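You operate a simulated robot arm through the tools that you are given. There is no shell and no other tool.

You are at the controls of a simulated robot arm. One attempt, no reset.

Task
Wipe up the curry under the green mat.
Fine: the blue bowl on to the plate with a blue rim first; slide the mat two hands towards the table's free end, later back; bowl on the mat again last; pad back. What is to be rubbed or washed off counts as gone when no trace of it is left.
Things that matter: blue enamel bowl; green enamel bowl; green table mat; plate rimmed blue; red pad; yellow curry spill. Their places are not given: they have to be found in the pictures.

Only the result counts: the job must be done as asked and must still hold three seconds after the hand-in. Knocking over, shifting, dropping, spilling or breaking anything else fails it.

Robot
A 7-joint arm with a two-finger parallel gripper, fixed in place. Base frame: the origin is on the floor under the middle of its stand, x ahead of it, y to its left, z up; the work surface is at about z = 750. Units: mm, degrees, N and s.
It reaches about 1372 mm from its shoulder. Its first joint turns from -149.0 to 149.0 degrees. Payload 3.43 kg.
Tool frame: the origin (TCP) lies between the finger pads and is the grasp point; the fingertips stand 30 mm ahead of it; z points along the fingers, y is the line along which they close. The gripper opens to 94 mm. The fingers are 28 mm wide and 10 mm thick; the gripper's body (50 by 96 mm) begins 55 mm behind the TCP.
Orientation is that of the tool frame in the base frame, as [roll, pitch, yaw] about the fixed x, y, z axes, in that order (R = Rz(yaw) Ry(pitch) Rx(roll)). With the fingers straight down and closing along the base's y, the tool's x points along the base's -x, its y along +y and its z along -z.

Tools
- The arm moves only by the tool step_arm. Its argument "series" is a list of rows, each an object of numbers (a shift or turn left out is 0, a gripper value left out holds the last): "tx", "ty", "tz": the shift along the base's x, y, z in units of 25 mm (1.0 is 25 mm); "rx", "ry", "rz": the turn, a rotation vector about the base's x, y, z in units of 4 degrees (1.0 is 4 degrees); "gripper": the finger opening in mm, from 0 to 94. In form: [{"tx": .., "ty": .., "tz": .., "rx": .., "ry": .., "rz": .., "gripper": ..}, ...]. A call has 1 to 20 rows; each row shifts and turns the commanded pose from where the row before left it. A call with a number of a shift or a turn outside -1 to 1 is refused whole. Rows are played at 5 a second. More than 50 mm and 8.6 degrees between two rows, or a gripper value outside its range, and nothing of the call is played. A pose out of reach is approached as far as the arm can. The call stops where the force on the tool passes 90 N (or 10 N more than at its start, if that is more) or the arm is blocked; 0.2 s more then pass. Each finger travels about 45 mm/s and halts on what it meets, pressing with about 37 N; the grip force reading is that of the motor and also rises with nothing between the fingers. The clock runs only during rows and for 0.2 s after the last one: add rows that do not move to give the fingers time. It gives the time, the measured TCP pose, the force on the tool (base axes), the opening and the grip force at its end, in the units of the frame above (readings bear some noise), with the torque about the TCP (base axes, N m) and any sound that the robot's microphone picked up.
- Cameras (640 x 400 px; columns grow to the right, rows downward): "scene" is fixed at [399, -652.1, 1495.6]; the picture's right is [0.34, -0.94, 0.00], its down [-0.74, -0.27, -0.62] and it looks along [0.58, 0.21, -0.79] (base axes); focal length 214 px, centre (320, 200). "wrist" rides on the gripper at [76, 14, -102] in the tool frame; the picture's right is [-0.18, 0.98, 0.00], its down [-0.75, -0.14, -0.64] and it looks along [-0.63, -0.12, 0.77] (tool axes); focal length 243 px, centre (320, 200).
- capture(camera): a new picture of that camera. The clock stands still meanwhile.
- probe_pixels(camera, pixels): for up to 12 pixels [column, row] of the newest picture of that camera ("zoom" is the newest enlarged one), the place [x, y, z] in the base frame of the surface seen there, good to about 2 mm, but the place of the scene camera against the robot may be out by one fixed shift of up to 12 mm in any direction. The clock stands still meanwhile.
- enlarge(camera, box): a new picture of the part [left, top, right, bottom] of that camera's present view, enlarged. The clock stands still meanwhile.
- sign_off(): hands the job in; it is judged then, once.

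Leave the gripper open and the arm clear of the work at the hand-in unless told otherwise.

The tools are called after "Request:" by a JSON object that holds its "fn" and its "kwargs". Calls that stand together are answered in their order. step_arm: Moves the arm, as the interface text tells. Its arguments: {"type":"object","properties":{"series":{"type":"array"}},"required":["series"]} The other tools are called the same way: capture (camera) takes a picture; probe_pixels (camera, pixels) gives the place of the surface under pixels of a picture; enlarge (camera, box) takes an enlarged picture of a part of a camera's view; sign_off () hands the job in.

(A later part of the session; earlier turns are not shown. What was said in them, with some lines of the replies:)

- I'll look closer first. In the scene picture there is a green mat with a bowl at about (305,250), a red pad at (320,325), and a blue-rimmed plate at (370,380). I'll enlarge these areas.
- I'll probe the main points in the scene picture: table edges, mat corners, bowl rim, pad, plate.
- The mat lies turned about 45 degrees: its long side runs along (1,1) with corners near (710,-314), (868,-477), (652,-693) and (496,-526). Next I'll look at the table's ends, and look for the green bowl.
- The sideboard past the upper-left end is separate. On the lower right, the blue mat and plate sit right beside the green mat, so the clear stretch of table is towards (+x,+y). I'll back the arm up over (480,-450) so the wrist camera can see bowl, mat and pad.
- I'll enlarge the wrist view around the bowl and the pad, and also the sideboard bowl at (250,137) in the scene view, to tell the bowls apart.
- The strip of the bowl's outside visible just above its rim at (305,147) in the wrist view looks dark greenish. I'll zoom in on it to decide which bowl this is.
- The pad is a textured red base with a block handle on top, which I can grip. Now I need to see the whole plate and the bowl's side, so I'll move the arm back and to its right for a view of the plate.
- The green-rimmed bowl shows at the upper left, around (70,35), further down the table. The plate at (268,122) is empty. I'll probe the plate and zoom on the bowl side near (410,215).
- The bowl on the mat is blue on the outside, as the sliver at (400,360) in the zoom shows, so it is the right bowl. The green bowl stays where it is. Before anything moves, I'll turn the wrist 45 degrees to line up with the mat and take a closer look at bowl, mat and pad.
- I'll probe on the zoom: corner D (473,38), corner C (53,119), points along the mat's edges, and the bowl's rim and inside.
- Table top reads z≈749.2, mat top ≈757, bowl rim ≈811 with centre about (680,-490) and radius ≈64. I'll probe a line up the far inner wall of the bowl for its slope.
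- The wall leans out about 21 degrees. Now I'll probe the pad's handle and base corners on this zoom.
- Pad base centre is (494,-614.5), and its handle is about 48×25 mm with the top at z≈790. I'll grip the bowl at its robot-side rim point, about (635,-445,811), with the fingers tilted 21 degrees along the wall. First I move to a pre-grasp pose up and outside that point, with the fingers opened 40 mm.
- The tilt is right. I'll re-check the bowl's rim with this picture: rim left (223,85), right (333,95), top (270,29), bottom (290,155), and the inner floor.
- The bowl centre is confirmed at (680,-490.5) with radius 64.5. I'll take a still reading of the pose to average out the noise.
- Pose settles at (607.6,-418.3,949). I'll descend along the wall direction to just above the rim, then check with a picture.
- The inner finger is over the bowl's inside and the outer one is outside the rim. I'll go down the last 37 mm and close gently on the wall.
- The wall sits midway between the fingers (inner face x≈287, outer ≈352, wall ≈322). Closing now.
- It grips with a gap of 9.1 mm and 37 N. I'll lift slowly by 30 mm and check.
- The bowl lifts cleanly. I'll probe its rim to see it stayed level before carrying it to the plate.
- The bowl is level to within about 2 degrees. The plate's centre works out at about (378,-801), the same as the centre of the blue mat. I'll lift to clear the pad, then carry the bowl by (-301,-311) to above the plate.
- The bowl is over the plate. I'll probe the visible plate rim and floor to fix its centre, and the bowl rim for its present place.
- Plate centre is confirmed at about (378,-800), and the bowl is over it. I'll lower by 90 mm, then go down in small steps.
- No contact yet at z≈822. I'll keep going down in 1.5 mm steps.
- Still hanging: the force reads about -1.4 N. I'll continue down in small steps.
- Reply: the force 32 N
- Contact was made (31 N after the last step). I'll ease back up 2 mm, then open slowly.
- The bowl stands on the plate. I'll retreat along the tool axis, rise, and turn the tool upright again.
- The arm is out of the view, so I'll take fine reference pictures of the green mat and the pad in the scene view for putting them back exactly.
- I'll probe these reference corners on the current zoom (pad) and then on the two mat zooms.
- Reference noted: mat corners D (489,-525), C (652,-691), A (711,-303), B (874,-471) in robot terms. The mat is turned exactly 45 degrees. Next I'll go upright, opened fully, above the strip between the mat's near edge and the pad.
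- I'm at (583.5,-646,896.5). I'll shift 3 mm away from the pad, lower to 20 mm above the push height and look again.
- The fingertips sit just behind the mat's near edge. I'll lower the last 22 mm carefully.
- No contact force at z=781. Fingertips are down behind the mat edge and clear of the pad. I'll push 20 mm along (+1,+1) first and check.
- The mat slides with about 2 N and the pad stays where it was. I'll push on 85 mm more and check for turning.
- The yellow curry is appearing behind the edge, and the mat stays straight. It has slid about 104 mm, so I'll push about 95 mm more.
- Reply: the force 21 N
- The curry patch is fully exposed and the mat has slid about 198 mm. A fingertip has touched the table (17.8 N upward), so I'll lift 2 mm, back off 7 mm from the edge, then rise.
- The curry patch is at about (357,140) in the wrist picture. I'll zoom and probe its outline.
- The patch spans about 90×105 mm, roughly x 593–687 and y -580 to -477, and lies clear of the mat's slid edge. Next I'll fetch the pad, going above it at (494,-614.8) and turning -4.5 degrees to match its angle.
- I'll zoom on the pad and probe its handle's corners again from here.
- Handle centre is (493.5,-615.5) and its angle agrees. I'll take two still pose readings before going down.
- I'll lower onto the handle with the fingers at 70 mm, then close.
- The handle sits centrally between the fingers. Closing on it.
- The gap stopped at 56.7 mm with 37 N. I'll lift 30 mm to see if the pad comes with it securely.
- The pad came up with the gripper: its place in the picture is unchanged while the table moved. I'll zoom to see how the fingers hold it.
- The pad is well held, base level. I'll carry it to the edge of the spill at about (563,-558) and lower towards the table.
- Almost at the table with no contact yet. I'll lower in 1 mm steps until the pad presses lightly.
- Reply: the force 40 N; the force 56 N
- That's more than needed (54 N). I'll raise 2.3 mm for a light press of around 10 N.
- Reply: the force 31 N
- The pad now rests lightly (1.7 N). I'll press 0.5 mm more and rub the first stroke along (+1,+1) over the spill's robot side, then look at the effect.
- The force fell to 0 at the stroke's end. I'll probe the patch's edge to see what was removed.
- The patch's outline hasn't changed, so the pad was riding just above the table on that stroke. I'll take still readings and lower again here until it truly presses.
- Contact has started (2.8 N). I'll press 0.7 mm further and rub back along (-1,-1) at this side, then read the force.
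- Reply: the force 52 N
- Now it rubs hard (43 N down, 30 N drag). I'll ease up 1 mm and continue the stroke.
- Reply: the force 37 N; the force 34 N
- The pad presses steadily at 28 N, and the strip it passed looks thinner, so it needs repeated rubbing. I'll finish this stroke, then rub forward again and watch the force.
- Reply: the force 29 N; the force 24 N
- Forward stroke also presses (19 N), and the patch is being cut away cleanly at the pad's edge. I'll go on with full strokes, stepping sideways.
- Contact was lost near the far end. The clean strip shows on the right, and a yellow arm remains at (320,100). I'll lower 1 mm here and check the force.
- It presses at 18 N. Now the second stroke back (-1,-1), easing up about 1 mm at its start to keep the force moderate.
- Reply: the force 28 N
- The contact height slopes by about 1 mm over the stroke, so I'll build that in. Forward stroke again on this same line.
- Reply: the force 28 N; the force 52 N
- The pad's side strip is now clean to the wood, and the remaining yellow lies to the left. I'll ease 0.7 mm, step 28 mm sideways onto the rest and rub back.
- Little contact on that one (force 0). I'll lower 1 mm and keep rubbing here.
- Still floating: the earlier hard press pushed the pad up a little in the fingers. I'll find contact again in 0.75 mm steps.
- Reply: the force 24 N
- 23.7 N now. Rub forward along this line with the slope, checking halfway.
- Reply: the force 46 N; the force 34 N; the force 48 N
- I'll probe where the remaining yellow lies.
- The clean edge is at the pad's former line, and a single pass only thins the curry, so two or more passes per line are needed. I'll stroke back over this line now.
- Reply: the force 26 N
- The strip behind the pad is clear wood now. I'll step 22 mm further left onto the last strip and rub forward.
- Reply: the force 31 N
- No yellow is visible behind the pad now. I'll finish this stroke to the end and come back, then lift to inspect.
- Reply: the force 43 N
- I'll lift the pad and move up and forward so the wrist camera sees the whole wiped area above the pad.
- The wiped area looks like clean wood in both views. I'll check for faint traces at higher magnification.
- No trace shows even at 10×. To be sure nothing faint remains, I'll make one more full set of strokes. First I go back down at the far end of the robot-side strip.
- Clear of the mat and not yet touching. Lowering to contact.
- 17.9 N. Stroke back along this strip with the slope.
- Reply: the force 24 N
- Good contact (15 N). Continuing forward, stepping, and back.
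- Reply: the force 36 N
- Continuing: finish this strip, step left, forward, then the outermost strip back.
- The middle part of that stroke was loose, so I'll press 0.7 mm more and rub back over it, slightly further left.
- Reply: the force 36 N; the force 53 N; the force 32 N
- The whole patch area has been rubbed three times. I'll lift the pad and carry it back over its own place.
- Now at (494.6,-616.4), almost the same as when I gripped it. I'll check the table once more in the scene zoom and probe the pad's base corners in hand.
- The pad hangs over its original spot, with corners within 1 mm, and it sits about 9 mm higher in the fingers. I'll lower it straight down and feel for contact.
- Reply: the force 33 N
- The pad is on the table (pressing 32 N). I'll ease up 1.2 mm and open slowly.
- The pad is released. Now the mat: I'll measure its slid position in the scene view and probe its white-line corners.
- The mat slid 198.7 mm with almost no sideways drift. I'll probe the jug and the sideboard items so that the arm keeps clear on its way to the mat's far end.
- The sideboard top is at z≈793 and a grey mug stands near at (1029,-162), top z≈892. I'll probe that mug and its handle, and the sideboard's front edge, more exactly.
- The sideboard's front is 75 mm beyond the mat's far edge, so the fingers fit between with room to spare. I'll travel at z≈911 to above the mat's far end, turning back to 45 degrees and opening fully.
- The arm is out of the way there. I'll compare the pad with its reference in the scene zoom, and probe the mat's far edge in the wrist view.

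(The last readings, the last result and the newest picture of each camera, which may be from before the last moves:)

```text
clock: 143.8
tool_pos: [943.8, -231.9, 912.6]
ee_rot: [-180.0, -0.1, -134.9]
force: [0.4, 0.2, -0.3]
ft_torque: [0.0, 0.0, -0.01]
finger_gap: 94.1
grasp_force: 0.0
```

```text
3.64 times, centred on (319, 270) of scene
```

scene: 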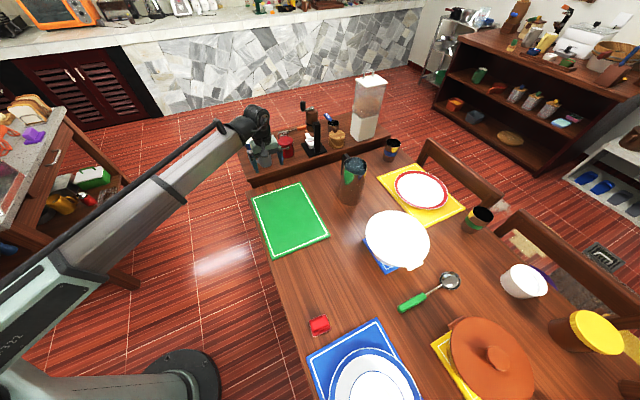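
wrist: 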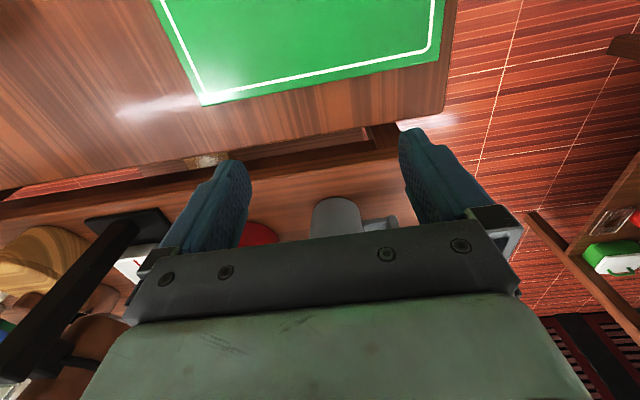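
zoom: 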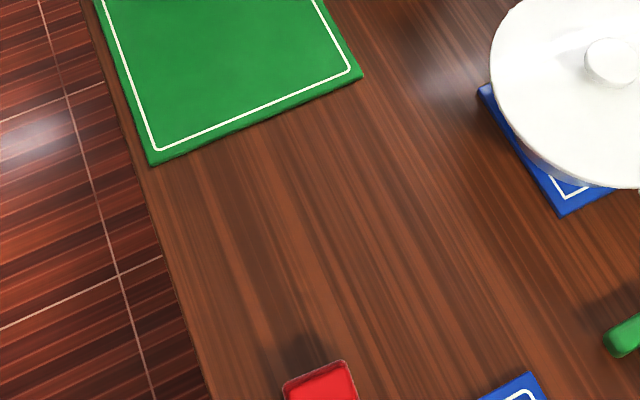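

The pad is back within 2 mm of its reference, and the table where the curry was is clean. The mat's far edge is at 516 mm along the push axis. I'll shift 5 mm further out and lower the open fingers behind it to z≈784.

Request:
{"fn": "step_arm", "kwargs": {"series": [{"tx": 0.2, "ty": 0.1}, {"tz": -0.8}, {"tz": -0.8}, {"tz": -0.8}, {"tz": -0.8}, {"tz": -0.8}, {"tz": -0.4}, {}]}}

Request:
{"fn": "capture", "kwargs": {"camera": "wrist"}}

Request:
{"fn": "enlarge", "kwargs": {"camera": "scene", "box": [220, 115, 348, 215]}}

```text
clock: 145.6
tool_pos: [951.1, -228.8, 801.5]
ee_rot: [180.0, -0.1, -134.9]
force: [-0.5, -0.1, -0.6]
ft_torque: [0.02, 0.02, -0.03]
finger_gap: 94.0
grasp_force: 0.1
```

```text
taken
```

wrist: 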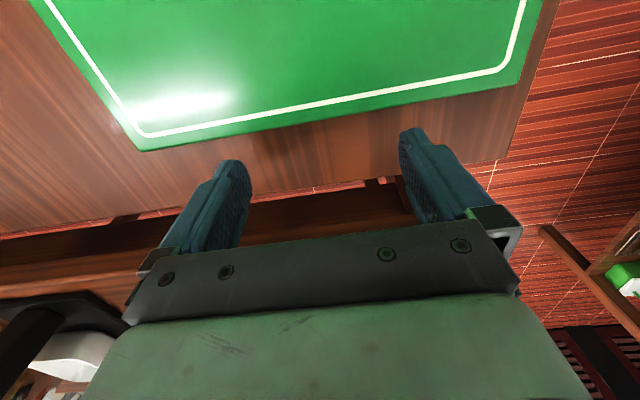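

```text
4.00 times, centred on (284, 165) of scene
```

zoom: 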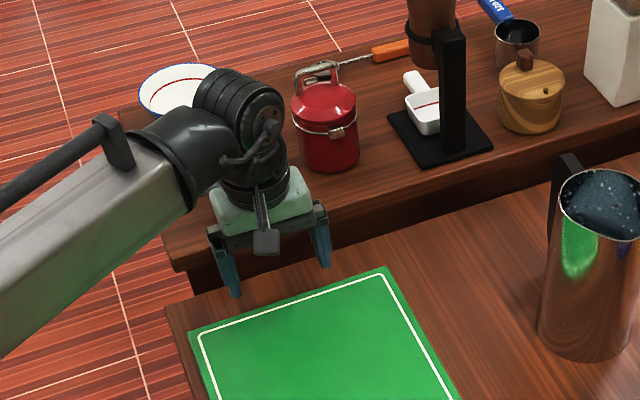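

Fingers are 7 mm behind the mat's far edge and clear of the sideboard. Lowering to z≈783.5.

Request:
{"fn": "step_arm", "kwargs": {"series": [{"tz": -0.36}, {"tz": -0.3}, {}]}}

Request:
{"fn": "step_arm", "kwargs": {"series": [{}]}}

Request:
{"fn": "capture", "kwargs": {"camera": "wrist"}}

```text
clock: 146.4
tool_pos: [949.1, -229.2, 785.0]
ee_rot: [180.0, 0.0, -134.9]
force: [0.2, 1.0, 0.9]
ft_torque: [-0.01, -0.01, 0.01]
finger_gap: 93.8
grasp_force: 0.1
```

```text
clock: 146.8
tool_pos: [949.6, -228.9, 785.4]
ee_rot: [180.0, 0.0, -135.0]
force: [0.3, 0.0, -0.6]
ft_torque: [0.03, 0.03, 0.03]
finger_gap: 93.8
grasp_force: 0.3
```

```text
taken
```

wrist: 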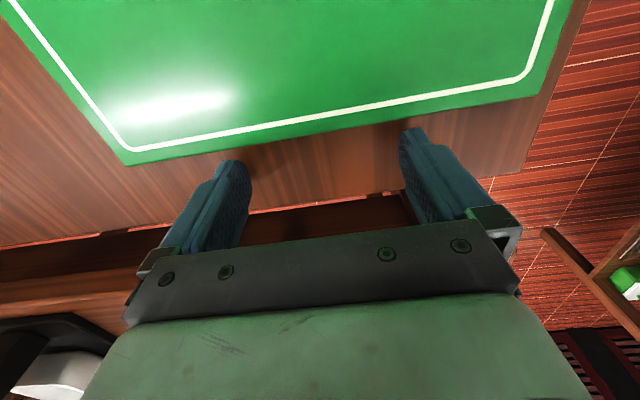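

I'll lower 2 mm more and begin pushing along (-1,-1), in segments, watching the force.

Request:
{"fn": "step_arm", "kwargs": {"series": [{"tz": -0.08}, {"tx": -0.2, "ty": -0.2}, {"tx": -0.2, "ty": -0.2}, {"tx": -0.2, "ty": -0.2}, {}]}}

Request:
{"fn": "capture", "kwargs": {"camera": "wrist"}}

```text
clock: 148.0
tool_pos: [934.9, -243.1, 782.9]
ee_rot: [180.0, 0.0, -134.8]
force: [0.9, 1.9, 0.1]
ft_torque: [0.03, -0.02, 0.03]
finger_gap: 94.0
grasp_force: 0.0
```

```text
taken
```

wrist: 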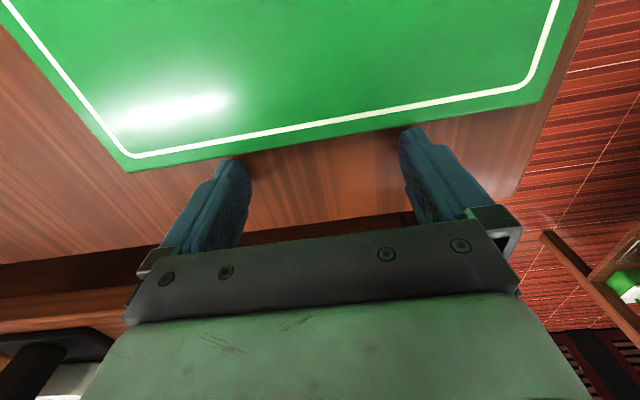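

The mat moves with the fingers at 2 N. Continuing in two segments.

Request:
{"fn": "step_arm", "kwargs": {"series": [{"tx": -0.25, "ty": -0.25}, {"tx": -0.25, "ty": -0.25}, {"tx": -0.25, "ty": -0.25}, {"tx": -0.25, "ty": -0.25}, {"tx": -0.25, "ty": -0.25}, {"tx": -0.25, "ty": -0.25}, {"tx": -0.25, "ty": -0.25}, {"tx": -0.25, "ty": -0.25}, {"tx": -0.25, "ty": -0.25}, {"tx": -0.25, "ty": -0.25}, {}]}}

Request:
{"fn": "step_arm", "kwargs": {"series": [{"tx": -0.25, "ty": -0.25}, {"tx": -0.25, "ty": -0.25}, {"tx": -0.25, "ty": -0.25}, {"tx": -0.25, "ty": -0.25}, {"tx": -0.25, "ty": -0.25}, {"tx": -0.25, "ty": -0.25}, {"tx": -0.25, "ty": -0.25}, {"tx": -0.25, "ty": -0.25}, {"tx": -0.25, "ty": -0.25}, {}]}}

Request:
{"fn": "capture", "kwargs": {"camera": "wrist"}}

Request:
{"fn": "capture", "kwargs": {"camera": "scene"}}

```text
clock: 150.4
tool_pos: [871.4, -305.8, 783.9]
ee_rot: [180.0, 0.0, -135.0]
force: [0.7, 0.6, -0.3]
ft_torque: [0.07, -0.03, -0.02]
finger_gap: 93.9
grasp_force: 0.0
```

```text
clock: 152.6
tool_pos: [817.9, -361.6, 783.5]
ee_rot: [-180.0, -0.1, -135.0]
force: [0.6, 0.2, 0.8]
ft_torque: [-0.02, -0.02, -0.04]
finger_gap: 93.8
grasp_force: 0.0
```

```text
taken
```

wrist: 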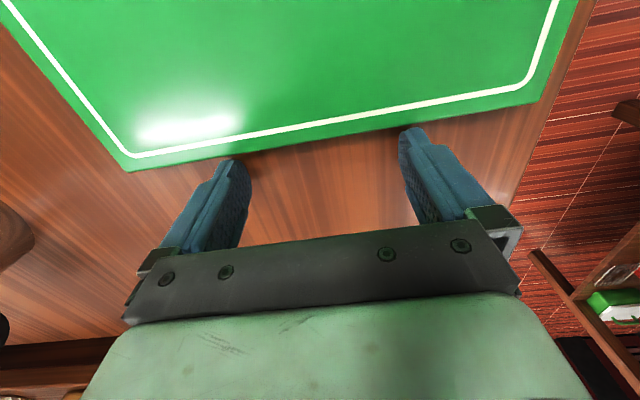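

```text
taken
```

scene: 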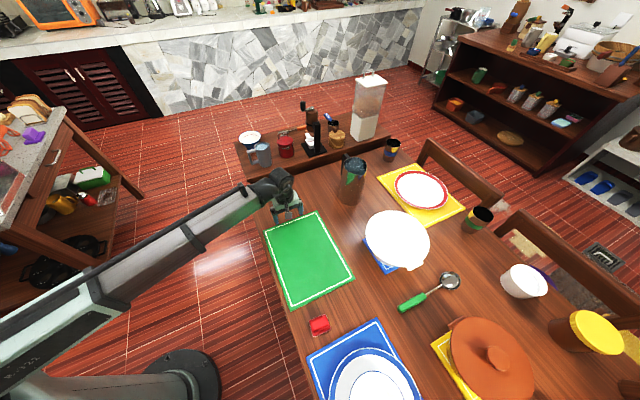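

About 17 mm remains by my count. I'll compare with the reference zooms of both ends.

Request:
{"fn": "enlarge", "kwargs": {"camera": "scene", "box": [284, 275, 364, 325]}}

Request:
{"fn": "probe_pixels", "kwargs": {"camera": "zoom", "pixels": [[320, 166], [300, 150]]}}

Request:
{"fn": "enlarge", "kwargs": {"camera": "scene", "box": [256, 210, 336, 260]}}

```text
8.00 times, centred on (324, 300) of scene
```

zoom: 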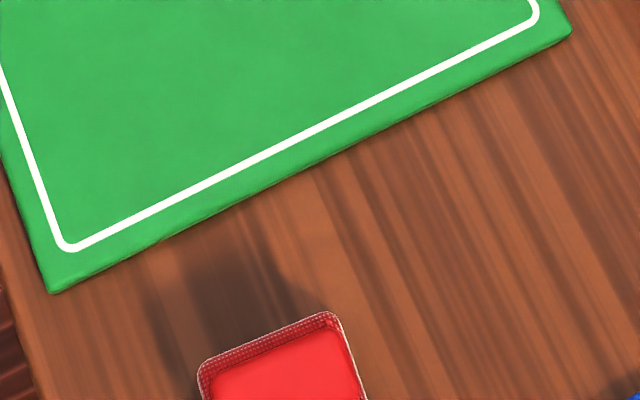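

```text
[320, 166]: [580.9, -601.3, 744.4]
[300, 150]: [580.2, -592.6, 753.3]
```

```text
8.00 times, centred on (296, 235) of scene
```

zoom: 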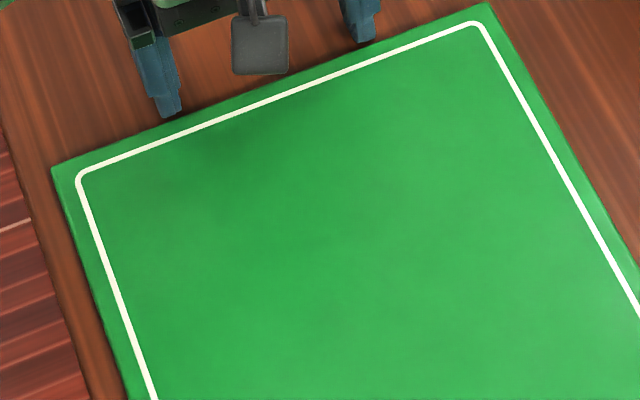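

I'll probe the current white-line corners to get exact remaining distances.

Request:
{"fn": "probe_pixels", "kwargs": {"camera": "zoom", "pixels": [[80, 178], [482, 25], [280, 100]]}}

Request:
{"fn": "enlarge", "kwargs": {"camera": "scene", "box": [284, 270, 364, 320]}}

Request:
{"fn": "probe_pixels", "kwargs": {"camera": "zoom", "pixels": [[70, 289], [538, 55], [54, 328], [568, 75]]}}

```text
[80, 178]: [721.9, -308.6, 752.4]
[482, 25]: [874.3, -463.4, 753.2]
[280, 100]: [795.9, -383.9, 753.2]
```

```text
8.00 times, centred on (324, 295) of scene
```

zoom: 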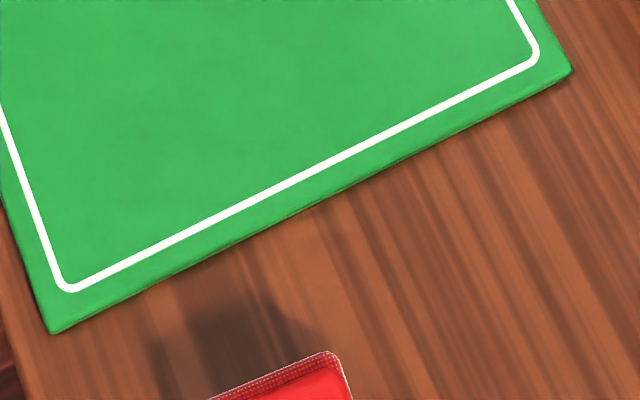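

```text
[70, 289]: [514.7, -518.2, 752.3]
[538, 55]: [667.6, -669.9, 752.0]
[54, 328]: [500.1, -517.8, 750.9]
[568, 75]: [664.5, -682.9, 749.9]
```

The remaining shift is 15.0 mm along the axis, with about 1 mm sideways. I'll push exactly 15 mm more, slowly.

Request:
{"fn": "step_arm", "kwargs": {"series": [{"tx": -0.106, "ty": -0.106}, {"tx": -0.106, "ty": -0.106}, {"tx": -0.106, "ty": -0.106}, {"tx": -0.106, "ty": -0.106}, {}]}}

Request:
{"fn": "enlarge", "kwargs": {"camera": "scene", "box": [284, 275, 364, 325]}}

Request:
{"fn": "probe_pixels", "kwargs": {"camera": "zoom", "pixels": [[80, 290], [554, 50], [66, 328], [584, 70]]}}

Request:
{"fn": "enlarge", "kwargs": {"camera": "scene", "box": [256, 210, 336, 260]}}

```text
clock: 153.8
tool_pos: [807.2, -373.2, 785.9]
ee_rot: [180.0, 0.0, -134.9]
force: [1.0, 0.9, 0.5]
ft_torque: [0.0, 0.0, -0.03]
finger_gap: 93.9
grasp_force: 0.0
```

```text
8.00 times, centred on (324, 300) of scene
```

zoom: 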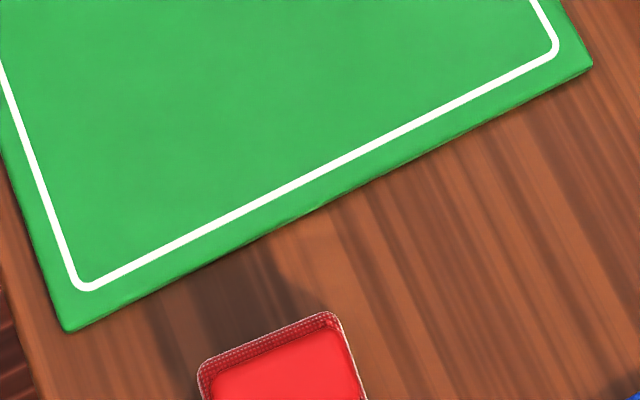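

```text
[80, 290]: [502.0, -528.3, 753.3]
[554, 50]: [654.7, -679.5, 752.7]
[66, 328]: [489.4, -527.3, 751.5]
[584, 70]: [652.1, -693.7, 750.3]
```

```text
8.00 times, centred on (296, 235) of scene
```

zoom: 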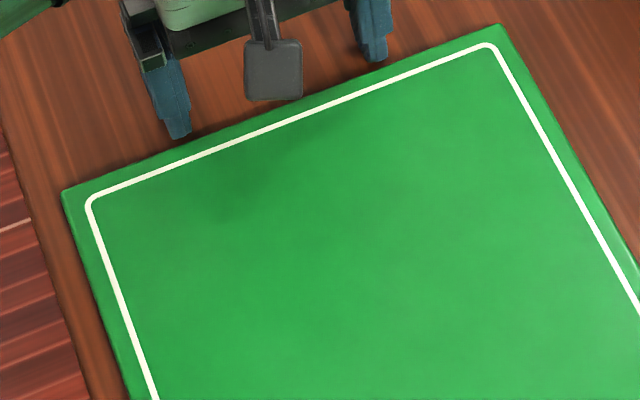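

The mat is back within about 2 mm of the reference everywhere. I'll back the fingers off the edge and rise straight up.

Request:
{"fn": "step_arm", "kwargs": {"series": [{"tx": 0.15, "ty": 0.15}, {"tx": 0.15, "ty": 0.15}, {"tz": 0.6}, {"tz": 1}, {"tz": 1}, {"tz": 1}, {"tz": 1}, {"tz": 1}, {"tz": 1}, {"tz": 1}, {}]}}

Request:
{"fn": "capture", "kwargs": {"camera": "scene"}}

Request:
{"fn": "enlarge", "kwargs": {"camera": "scene", "box": [255, 205, 383, 325]}}

```text
clock: 156.2
tool_pos: [815.7, -365.2, 975.8]
ee_rot: [-180.0, 0.0, -134.9]
force: [0.5, 0.1, -0.4]
ft_torque: [-0.01, 0.02, -0.03]
finger_gap: 94.1
grasp_force: 0.1
```

```text
taken
```

scene: 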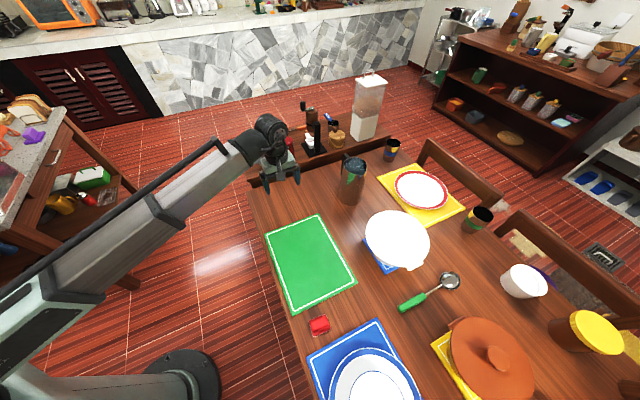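

```text
3.33 times, centred on (319, 265) of scene
```

zoom: 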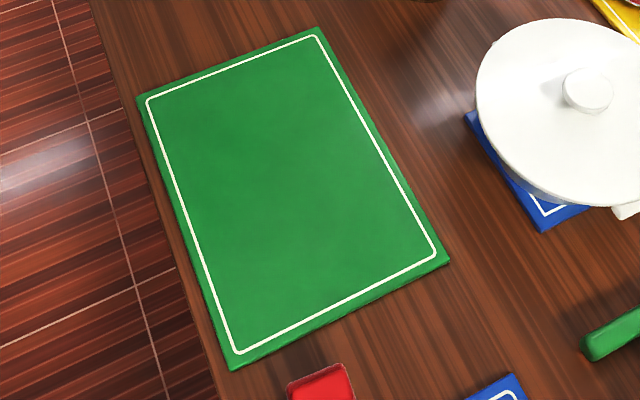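

Next the bowl. I'll travel back at z≈975 to above the plate, tilting the tool 21 degrees again as before.

Request:
{"fn": "step_arm", "kwargs": {"series": [{"tx": -0.9227, "ty": -0.6633}, {"tx": -0.9227, "ty": -0.6633}, {"tx": -0.9227, "ty": -0.6633}, {"tx": -0.9227, "ty": -0.6633}, {"tx": -0.9227, "ty": -0.6633}, {"tx": -0.9227, "ty": -0.6633}, {"tx": -0.9227, "ty": -0.6633}, {"tx": -0.9227, "ty": -0.6633}, {"tx": -0.9227, "ty": -0.6633}, {"tx": -0.9227, "ty": -0.6633}, {"tx": -0.9227, "ty": -0.6633}]}}

Request:
{"fn": "step_arm", "kwargs": {"series": [{"tx": -0.9227, "ty": -0.6633, "rx": -0.3373, "ry": -0.3373, "gripper": 40}, {"tx": -0.9227, "ty": -0.6633, "rx": -0.3373, "ry": -0.3373}, {"tx": -0.9227, "ty": -0.6633, "rx": -0.3373, "ry": -0.3373}, {"tx": -0.9227, "ty": -0.6633, "rx": -0.3373, "ry": -0.3373}, {"tx": -0.9227, "ty": -0.6633, "rx": -0.3373, "ry": -0.3373}, {"tx": -0.9227, "ty": -0.6633, "rx": -0.3373, "ry": -0.3373}, {"tx": -0.9227, "ty": -0.6633, "rx": -0.3373, "ry": -0.3373}, {"tx": -0.9227, "ty": -0.6633, "rx": -0.3373, "ry": -0.3373}, {"tx": -0.9227, "ty": -0.6633, "rx": -0.3373, "ry": -0.3373}, {"tx": -0.9227, "ty": -0.6633, "rx": -0.3373, "ry": -0.3373}, {"tx": -0.9227, "ty": -0.6633, "rx": -0.3373, "ry": -0.3373}, {}]}}

Request:
{"fn": "step_arm", "kwargs": {"series": [{}]}}

Request:
{"fn": "capture", "kwargs": {"camera": "wrist"}}

```text
clock: 158.6
tool_pos: [559.2, -547.3, 973.6]
ee_rot: [180.0, 0.0, -134.9]
force: [0.1, 0.3, 0.0]
ft_torque: [-0.03, 0.01, 0.04]
finger_gap: 94.2
grasp_force: 0.0
```

```text
clock: 161.2
tool_pos: [304.9, -730.5, 975.5]
ee_rot: [-159.0, 0.0, -135.0]
force: [1.5, 1.0, 0.9]
ft_torque: [0.0, -0.01, 0.04]
finger_gap: 40.0
grasp_force: 0.1
```

```text
clock: 161.6
tool_pos: [307.1, -729.2, 975.5]
ee_rot: [-159.0, 0.0, -134.9]
force: [-0.1, 0.4, 0.0]
ft_torque: [0.0, 0.02, 0.0]
finger_gap: 39.9
grasp_force: 0.0
```

```text
taken
```

wrist: 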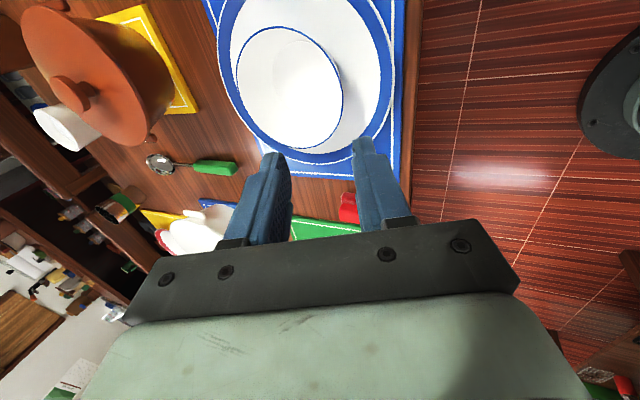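

I'll probe the bowl's rim here: left (236,80), right (343,95), top (275,27), bottom (295,148).

Request:
{"fn": "enlarge", "kwargs": {"camera": "wrist", "box": [220, 10, 380, 160]}}

Request:
{"fn": "probe_pixels", "kwargs": {"camera": "zoom", "pixels": [[320, 200], [200, 50], [310, 80], [370, 170], [378, 230], [320, 360]]}}

Request:
{"fn": "probe_pixels", "kwargs": {"camera": "wrist", "pixels": [[238, 75], [341, 95], [275, 29], [300, 146], [315, 46], [335, 125], [250, 118], [342, 105], [333, 72], [290, 85], [242, 50], [325, 138]]}}

```text
2.67 times, centred on (300, 85) of wrist
```

zoom: 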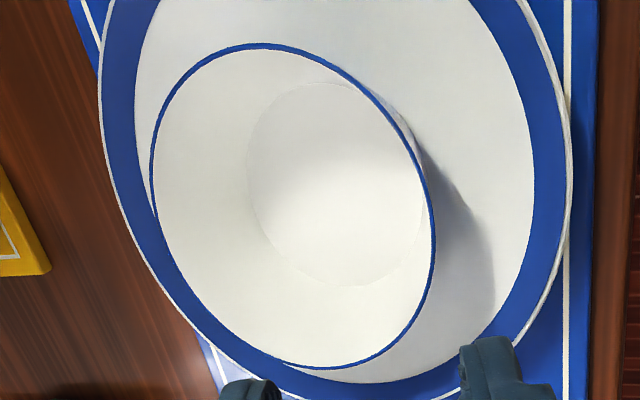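

```text
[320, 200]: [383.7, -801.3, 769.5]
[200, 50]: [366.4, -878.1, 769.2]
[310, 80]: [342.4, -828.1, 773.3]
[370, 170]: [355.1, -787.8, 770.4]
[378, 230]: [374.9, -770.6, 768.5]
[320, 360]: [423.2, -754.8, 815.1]
```

```text
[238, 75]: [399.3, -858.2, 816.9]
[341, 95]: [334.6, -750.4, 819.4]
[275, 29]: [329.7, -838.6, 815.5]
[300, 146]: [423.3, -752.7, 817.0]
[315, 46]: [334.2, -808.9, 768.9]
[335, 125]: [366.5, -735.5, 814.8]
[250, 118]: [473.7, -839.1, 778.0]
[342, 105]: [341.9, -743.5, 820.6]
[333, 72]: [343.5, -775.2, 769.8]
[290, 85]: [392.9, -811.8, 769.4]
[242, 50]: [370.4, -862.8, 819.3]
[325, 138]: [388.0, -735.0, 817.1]
```

The bowl's centre is (378,-798) with the rim at z≈817.5. I'll descend along the same slanted line to just above the rim and check.

Request:
{"fn": "step_arm", "kwargs": {"series": [{"tx": 0.007, "ty": 0.036, "tz": -0.832}, {"tx": 0.007, "ty": 0.036, "tz": -0.832}, {"tx": 0.007, "ty": 0.036, "tz": -0.832}, {"tx": 0.2024, "ty": -0.2024, "tz": -0.744}, {"tx": 0.2024, "ty": -0.2024, "tz": -0.744}, {"tx": 0.2024, "ty": -0.2024, "tz": -0.744}, {}]}}

Request:
{"fn": "step_arm", "kwargs": {"series": [{}]}}

Request:
{"fn": "capture", "kwargs": {"camera": "wrist"}}

```text
clock: 163.2
tool_pos: [322.8, -741.8, 856.5]
ee_rot: [-159.0, 0.0, -135.0]
force: [0.4, -0.9, -0.4]
ft_torque: [0.0, 0.0, -0.01]
finger_gap: 39.9
grasp_force: 0.1
```

```text
clock: 163.6
tool_pos: [323.3, -742.0, 856.3]
ee_rot: [-159.0, 0.1, -135.0]
force: [-0.1, 0.5, -0.9]
ft_torque: [0.03, 0.01, 0.01]
finger_gap: 39.9
grasp_force: 0.2
```

```text
taken
```

wrist: 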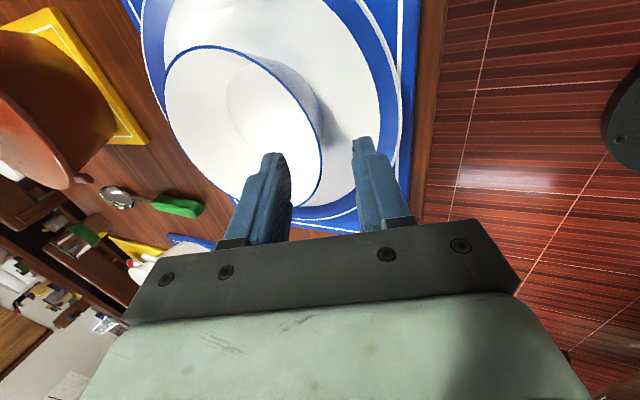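

Inner finger inside, outer finger outside. Going down the last 37 mm.

Request:
{"fn": "step_arm", "kwargs": {"series": [{"tx": 0.19, "ty": -0.21, "tz": -0.738}, {"tx": 0.19, "ty": -0.21, "tz": -0.738}, {}]}}

Request:
{"fn": "capture", "kwargs": {"camera": "wrist"}}

```text
clock: 164.4
tool_pos: [333.1, -753.9, 818.5]
ee_rot: [-159.0, 0.0, -134.8]
force: [-0.3, 0.2, -0.6]
ft_torque: [-0.01, 0.02, 0.01]
finger_gap: 40.2
grasp_force: 0.1
```

```text
taken
```

wrist: 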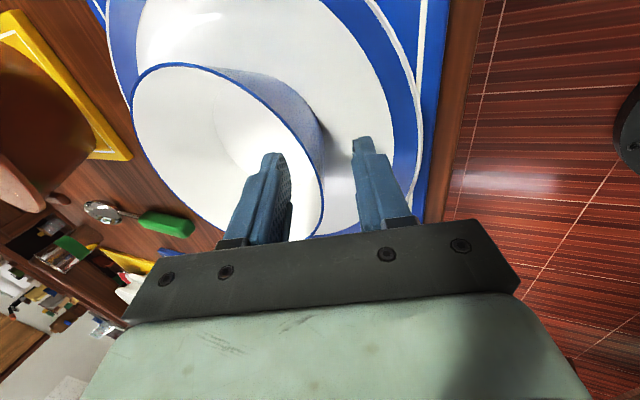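

The wall is midway between the fingers, with no contact force. Closing on the rim.

Request:
{"fn": "step_arm", "kwargs": {"series": [{"gripper": 12}, {"gripper": 12}, {"gripper": 0}, {}, {}, {}]}}

Request:
{"fn": "step_arm", "kwargs": {"series": [{"tz": 0.2}, {"tz": 0.4}, {"tz": 0.6}, {}]}}

Request:
{"fn": "capture", "kwargs": {"camera": "wrist"}}

```text
clock: 165.8
tool_pos: [332.2, -753.1, 819.0]
ee_rot: [-159.0, 0.0, -134.9]
force: [0.5, -0.3, -0.8]
ft_torque: [0.05, 0.01, 0.01]
finger_gap: 8.4
grasp_force: 37.1
```

```text
clock: 166.8
tool_pos: [332.2, -753.4, 848.2]
ee_rot: [-159.1, 0.0, -134.9]
force: [0.7, -0.2, -0.9]
ft_torque: [0.05, 0.04, -0.01]
finger_gap: 8.9
grasp_force: 37.0
```

```text
taken
```

wrist: 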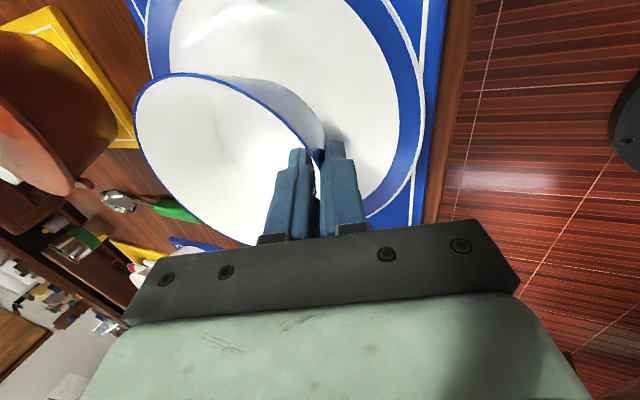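

The bowl is held. I'll lift higher and carry it back by (+302,+307.5) to above its place on the mat.

Request:
{"fn": "step_arm", "kwargs": {"series": [{"tz": 0.6}, {"tz": 0.8}, {"tz": 0.8}, {"tz": 0.8}, {"tz": 0.2}]}}

Request:
{"fn": "step_arm", "kwargs": {"series": [{"tx": 0.3, "ty": 0.305}, {"tx": 0.67, "ty": 0.682}, {"tx": 0.67, "ty": 0.682}, {"tx": 0.67, "ty": 0.682}, {"tx": 0.67, "ty": 0.682}, {"tx": 0.67, "ty": 0.682}, {"tx": 0.67, "ty": 0.682}, {"tx": 0.67, "ty": 0.682}, {"tx": 0.67, "ty": 0.682}, {"tx": 0.67, "ty": 0.682}, {"tx": 0.67, "ty": 0.682}, {"tx": 0.67, "ty": 0.682}, {"tx": 0.67, "ty": 0.682}, {"tx": 0.67, "ty": 0.682}, {"tx": 0.67, "ty": 0.682}, {"tx": 0.67, "ty": 0.682}, {"tx": 0.67, "ty": 0.682}, {"tx": 0.67, "ty": 0.682}, {"tx": 0.39, "ty": 0.401}, {}]}}

Request:
{"fn": "step_arm", "kwargs": {"series": [{"tz": -0.6}, {"tz": -0.8}, {"tz": -0.8}, {"tz": -0.8}, {"tz": -0.6}, {}]}}

Request:
{"fn": "capture", "kwargs": {"camera": "wrist"}}

Request:
{"fn": "enlarge", "kwargs": {"camera": "scene", "box": [240, 200, 400, 300]}}

```text
clock: 168.0
tool_pos: [331.0, -752.5, 930.5]
ee_rot: [-158.9, 0.0, -134.9]
force: [0.1, -0.2, -1.7]
ft_torque: [0.03, 0.04, 0.0]
finger_gap: 8.8
grasp_force: 37.3
```

```text
clock: 172.2
tool_pos: [635.3, -444.0, 928.0]
ee_rot: [-158.9, 0.0, -135.0]
force: [-0.3, 0.0, -1.0]
ft_torque: [0.03, 0.03, -0.02]
finger_gap: 8.5
grasp_force: 36.6
```

```text
clock: 173.6
tool_pos: [635.5, -444.2, 836.7]
ee_rot: [-159.1, 0.0, -135.0]
force: [-0.6, -0.2, 0.0]
ft_torque: [0.09, 0.07, -0.01]
finger_gap: 8.6
grasp_force: 37.3
```

```text
taken
```

wrist: 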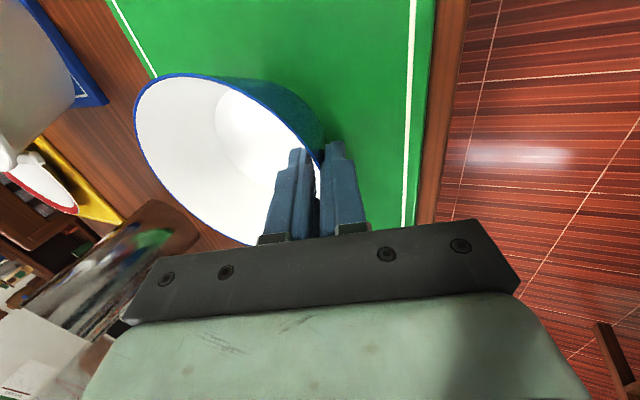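

```text
4.00 times, centred on (320, 250) of scene
```

zoom: 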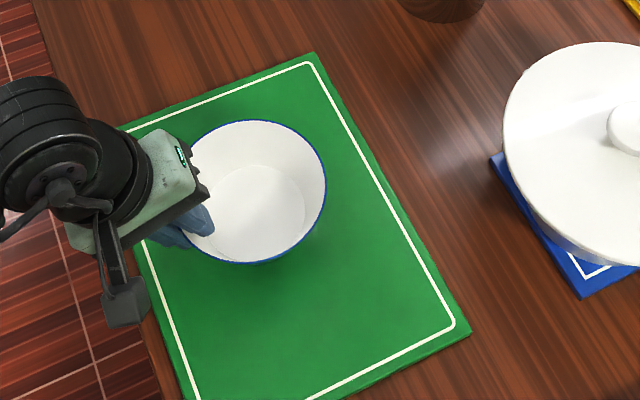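

Over its place. I'll lower 18 mm, then creep in small steps.

Request:
{"fn": "step_arm", "kwargs": {"series": [{"tz": -0.36}, {"tz": -0.36}, {}]}}

Request:
{"fn": "step_arm", "kwargs": {"series": [{"tz": -0.06}, {"tz": -0.04}, {}]}}

Request:
{"fn": "step_arm", "kwargs": {"series": [{"tz": -0.05}, {}]}}

```text
clock: 174.4
tool_pos: [634.1, -444.4, 821.0]
ee_rot: [-159.0, 0.0, -135.0]
force: [0.6, 0.6, -1.2]
ft_torque: [0.02, 0.03, 0.03]
finger_gap: 8.5
grasp_force: 36.5
```

```text
clock: 175.2
tool_pos: [635.9, -444.4, 817.4]
ee_rot: [-159.0, 0.0, -135.1]
force: [0.3, -0.8, -0.9]
ft_torque: [0.02, 0.03, 0.02]
finger_gap: 8.5
grasp_force: 37.1
```

```text
clock: 175.8
tool_pos: [635.2, -443.8, 817.2]
ee_rot: [-159.0, 0.0, -134.9]
force: [-0.1, -1.0, -1.3]
ft_torque: [0.07, 0.03, 0.01]
finger_gap: 8.6
grasp_force: 36.9
```

Request:
{"fn": "step_arm", "kwargs": {"series": [{"tz": -0.06}, {}]}}

Request:
{"fn": "step_arm", "kwargs": {"series": [{"tz": -0.05}, {}]}}

Request:
{"fn": "step_arm", "kwargs": {"series": [{"tz": -0.04}, {}]}}

```text
clock: 176.4
tool_pos: [635.7, -444.6, 817.4]
ee_rot: [-159.0, 0.0, -134.9]
force: [0.6, 0.2, -0.5]
ft_torque: [0.01, 0.05, 0.03]
finger_gap: 8.6
grasp_force: 37.0
```

```text
clock: 177.0
tool_pos: [634.7, -445.0, 815.3]
ee_rot: [-159.0, 0.1, -135.0]
force: [-0.6, -0.9, -0.8]
ft_torque: [0.03, 0.04, 0.02]
finger_gap: 8.4
grasp_force: 37.1
```

```text
clock: 177.6
tool_pos: [635.8, -444.3, 813.9]
ee_rot: [-159.0, 0.0, -135.0]
force: [-0.1, -0.4, -1.1]
ft_torque: [0.08, 0.03, 0.01]
finger_gap: 8.6
grasp_force: 36.5
```

Still hanging at z≈814. Continuing in 1 mm steps.

Request:
{"fn": "step_arm", "kwargs": {"series": [{"tz": -0.04}, {}]}}

Request:
{"fn": "step_arm", "kwargs": {"series": [{"tz": -0.03}, {}]}}

Request:
{"fn": "step_arm", "kwargs": {"series": [{"tz": -0.03}, {}]}}

```text
clock: 178.2
tool_pos: [634.6, -443.8, 812.9]
ee_rot: [-159.0, 0.0, -134.9]
force: [0.3, -1.2, -1.6]
ft_torque: [0.02, 0.05, 0.0]
finger_gap: 8.5
grasp_force: 36.9
```

```text
clock: 178.8
tool_pos: [633.6, -444.8, 813.4]
ee_rot: [-159.0, 0.0, -134.9]
force: [-0.6, 0.9, 0.9]
ft_torque: [0.08, 0.0, 0.03]
finger_gap: 8.4
grasp_force: 36.8
```

```text
clock: 179.4
tool_pos: [633.5, -444.2, 813.1]
ee_rot: [-158.9, -0.1, -134.9]
force: [-1.5, 1.0, 11.7]
ft_torque: [0.1, -0.25, 0.04]
finger_gap: 8.5
grasp_force: 36.9
```

The bowl has touched the mat (11.7 N). I'll ease up half a millimetre, then open slowly.

Request:
{"fn": "step_arm", "kwargs": {"series": [{"tz": 0.02}, {}]}}

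Request:
{"fn": "step_arm", "kwargs": {"series": [{"gripper": 14}, {"gripper": 20}, {"gripper": 30}, {"gripper": 40}, {}]}}

Request:
{"fn": "capture", "kwargs": {"camera": "wrist"}}

```text
clock: 180.0
tool_pos: [633.6, -444.4, 813.2]
ee_rot: [-159.0, 0.0, -135.0]
force: [0.1, 5.7, 14.6]
ft_torque: [0.34, -0.36, 0.13]
finger_gap: 8.5
grasp_force: 37.1
```

```text
clock: 181.2
tool_pos: [634.1, -445.4, 812.1]
ee_rot: [-158.9, 0.0, -134.8]
force: [0.5, -0.7, -0.3]
ft_torque: [0.01, 0.01, 0.01]
finger_gap: 39.8
grasp_force: 0.0
```

```text
taken
```

wrist: 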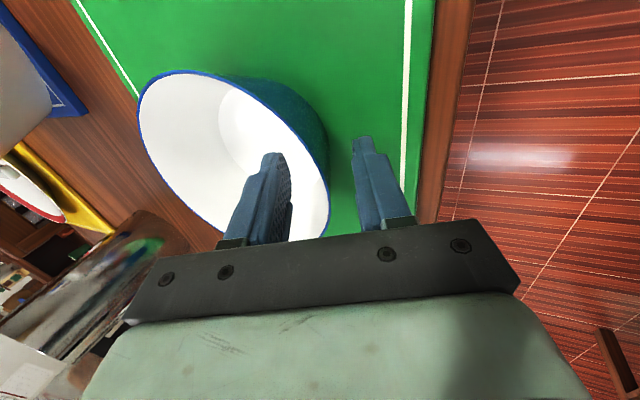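

The bowl stands on the mat. I'll retreat along the slanted line, rise, and draw back out of the work area.

Request:
{"fn": "step_arm", "kwargs": {"series": [{"tx": -0.1, "ty": 0.1, "tz": 0.37}, {"tx": -0.2024, "ty": 0.2024, "tz": 0.744}, {"tx": -0.2024, "ty": 0.2024, "tz": 0.744}, {"tx": -0.2024, "ty": 0.2024, "tz": 0.744}, {"tx": -0.2024, "ty": 0.2024, "tz": 0.744}, {"tx": -0.2024, "ty": 0.2024, "tz": 0.744}, {"tz": 1}, {"tz": 1}, {"tz": 1}, {"tx": -0.5, "ty": 0.5, "tz": 1, "rx": 0.464, "ry": 0.464, "gripper": 94}, {"tx": -0.8, "ty": 0.8, "rx": 0.464, "ry": 0.464}, {"tx": -0.8, "ty": 0.8, "rx": 0.464, "ry": 0.464}, {"tx": -0.8, "ty": 0.8, "rx": 0.464, "ry": 0.464}, {"tx": -0.8, "ty": 0.8, "rx": 0.464, "ry": 0.464}, {"tx": -0.8, "ty": 0.8, "rx": 0.464, "ry": 0.464}, {"tx": -0.8, "ty": 0.8, "rx": 0.464, "ry": 0.464}, {"tx": -0.8, "ty": 0.8, "rx": 0.464, "ry": 0.464}, {}]}}

Request:
{"fn": "capture", "kwargs": {"camera": "scene"}}

Request:
{"fn": "enlarge", "kwargs": {"camera": "scene", "box": [240, 200, 400, 300]}}

Request:
{"fn": "enlarge", "kwargs": {"camera": "scene", "box": [270, 290, 446, 400]}}

```text
clock: 185.0
tool_pos: [452.2, -265.3, 1011.4]
ee_rot: [179.9, 0.1, -134.8]
force: [-0.2, -0.3, 0.6]
ft_torque: [0.02, 0.0, 0.02]
finger_gap: 94.2
grasp_force: 0.2
```

```text
taken
```

scene: 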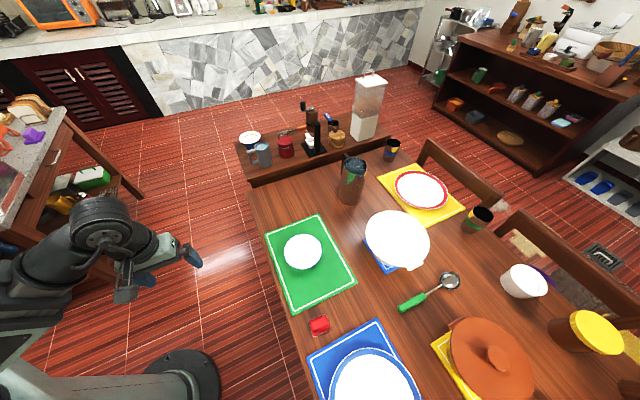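

```text
4.00 times, centred on (320, 250) of scene
```

zoom: 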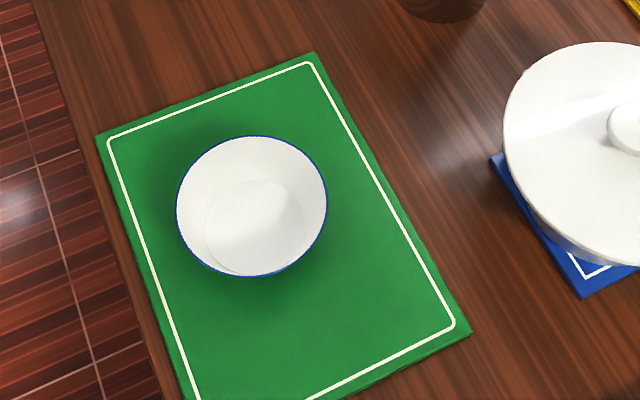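

```text
3.64 times, centred on (358, 345) of scene
```

zoom: 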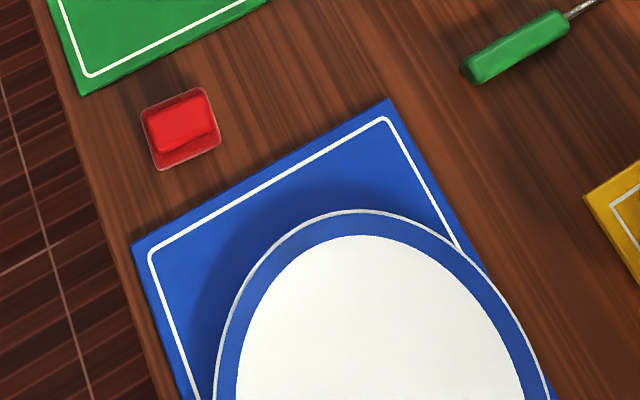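

Final check in the scene view:
- **Bowl:** stands level on the green mat, within about 7 mm of where it was.
- **Mat and pad:** both within about 2 mm of their reference pictures.
- **Plate:** unmoved and empty.
- **Curry:** no trace was left on the table before I slid the mat back over it.
- **Arm:** clear of the table, with the gripper open.

I'm handing the job in.

Request:
{"fn": "sign_off", "kwargs": {}}

```text
The job is handed in.
```

The curry under the green mat is wiped up. I rubbed the patch with the red pad until no yellow showed, even at 10× zoom, then went over the whole area once more.

- **Blue bowl:** it went on to the blue-rimmed plate first. It is now back on the mat, about 7 mm from where it stood.
- **Green mat:** I slid it about 200 mm towards the clear end of the table by the sideboard, taking a hand as 100 mm. It is back within about 2 mm of its old place.
- **Red pad:** it is back in its place, within about 2 mm.
- **Plate:** it is empty and has not moved.

I saw nothing else on the table shifted or knocked. The green enamel bowl was not touched. At hand-in the gripper was open and the arm was clear of the table.

The strip of table still covered while the mat was slid away was never uncovered. The curry ended about 40 mm before it, so I don't expect any there.
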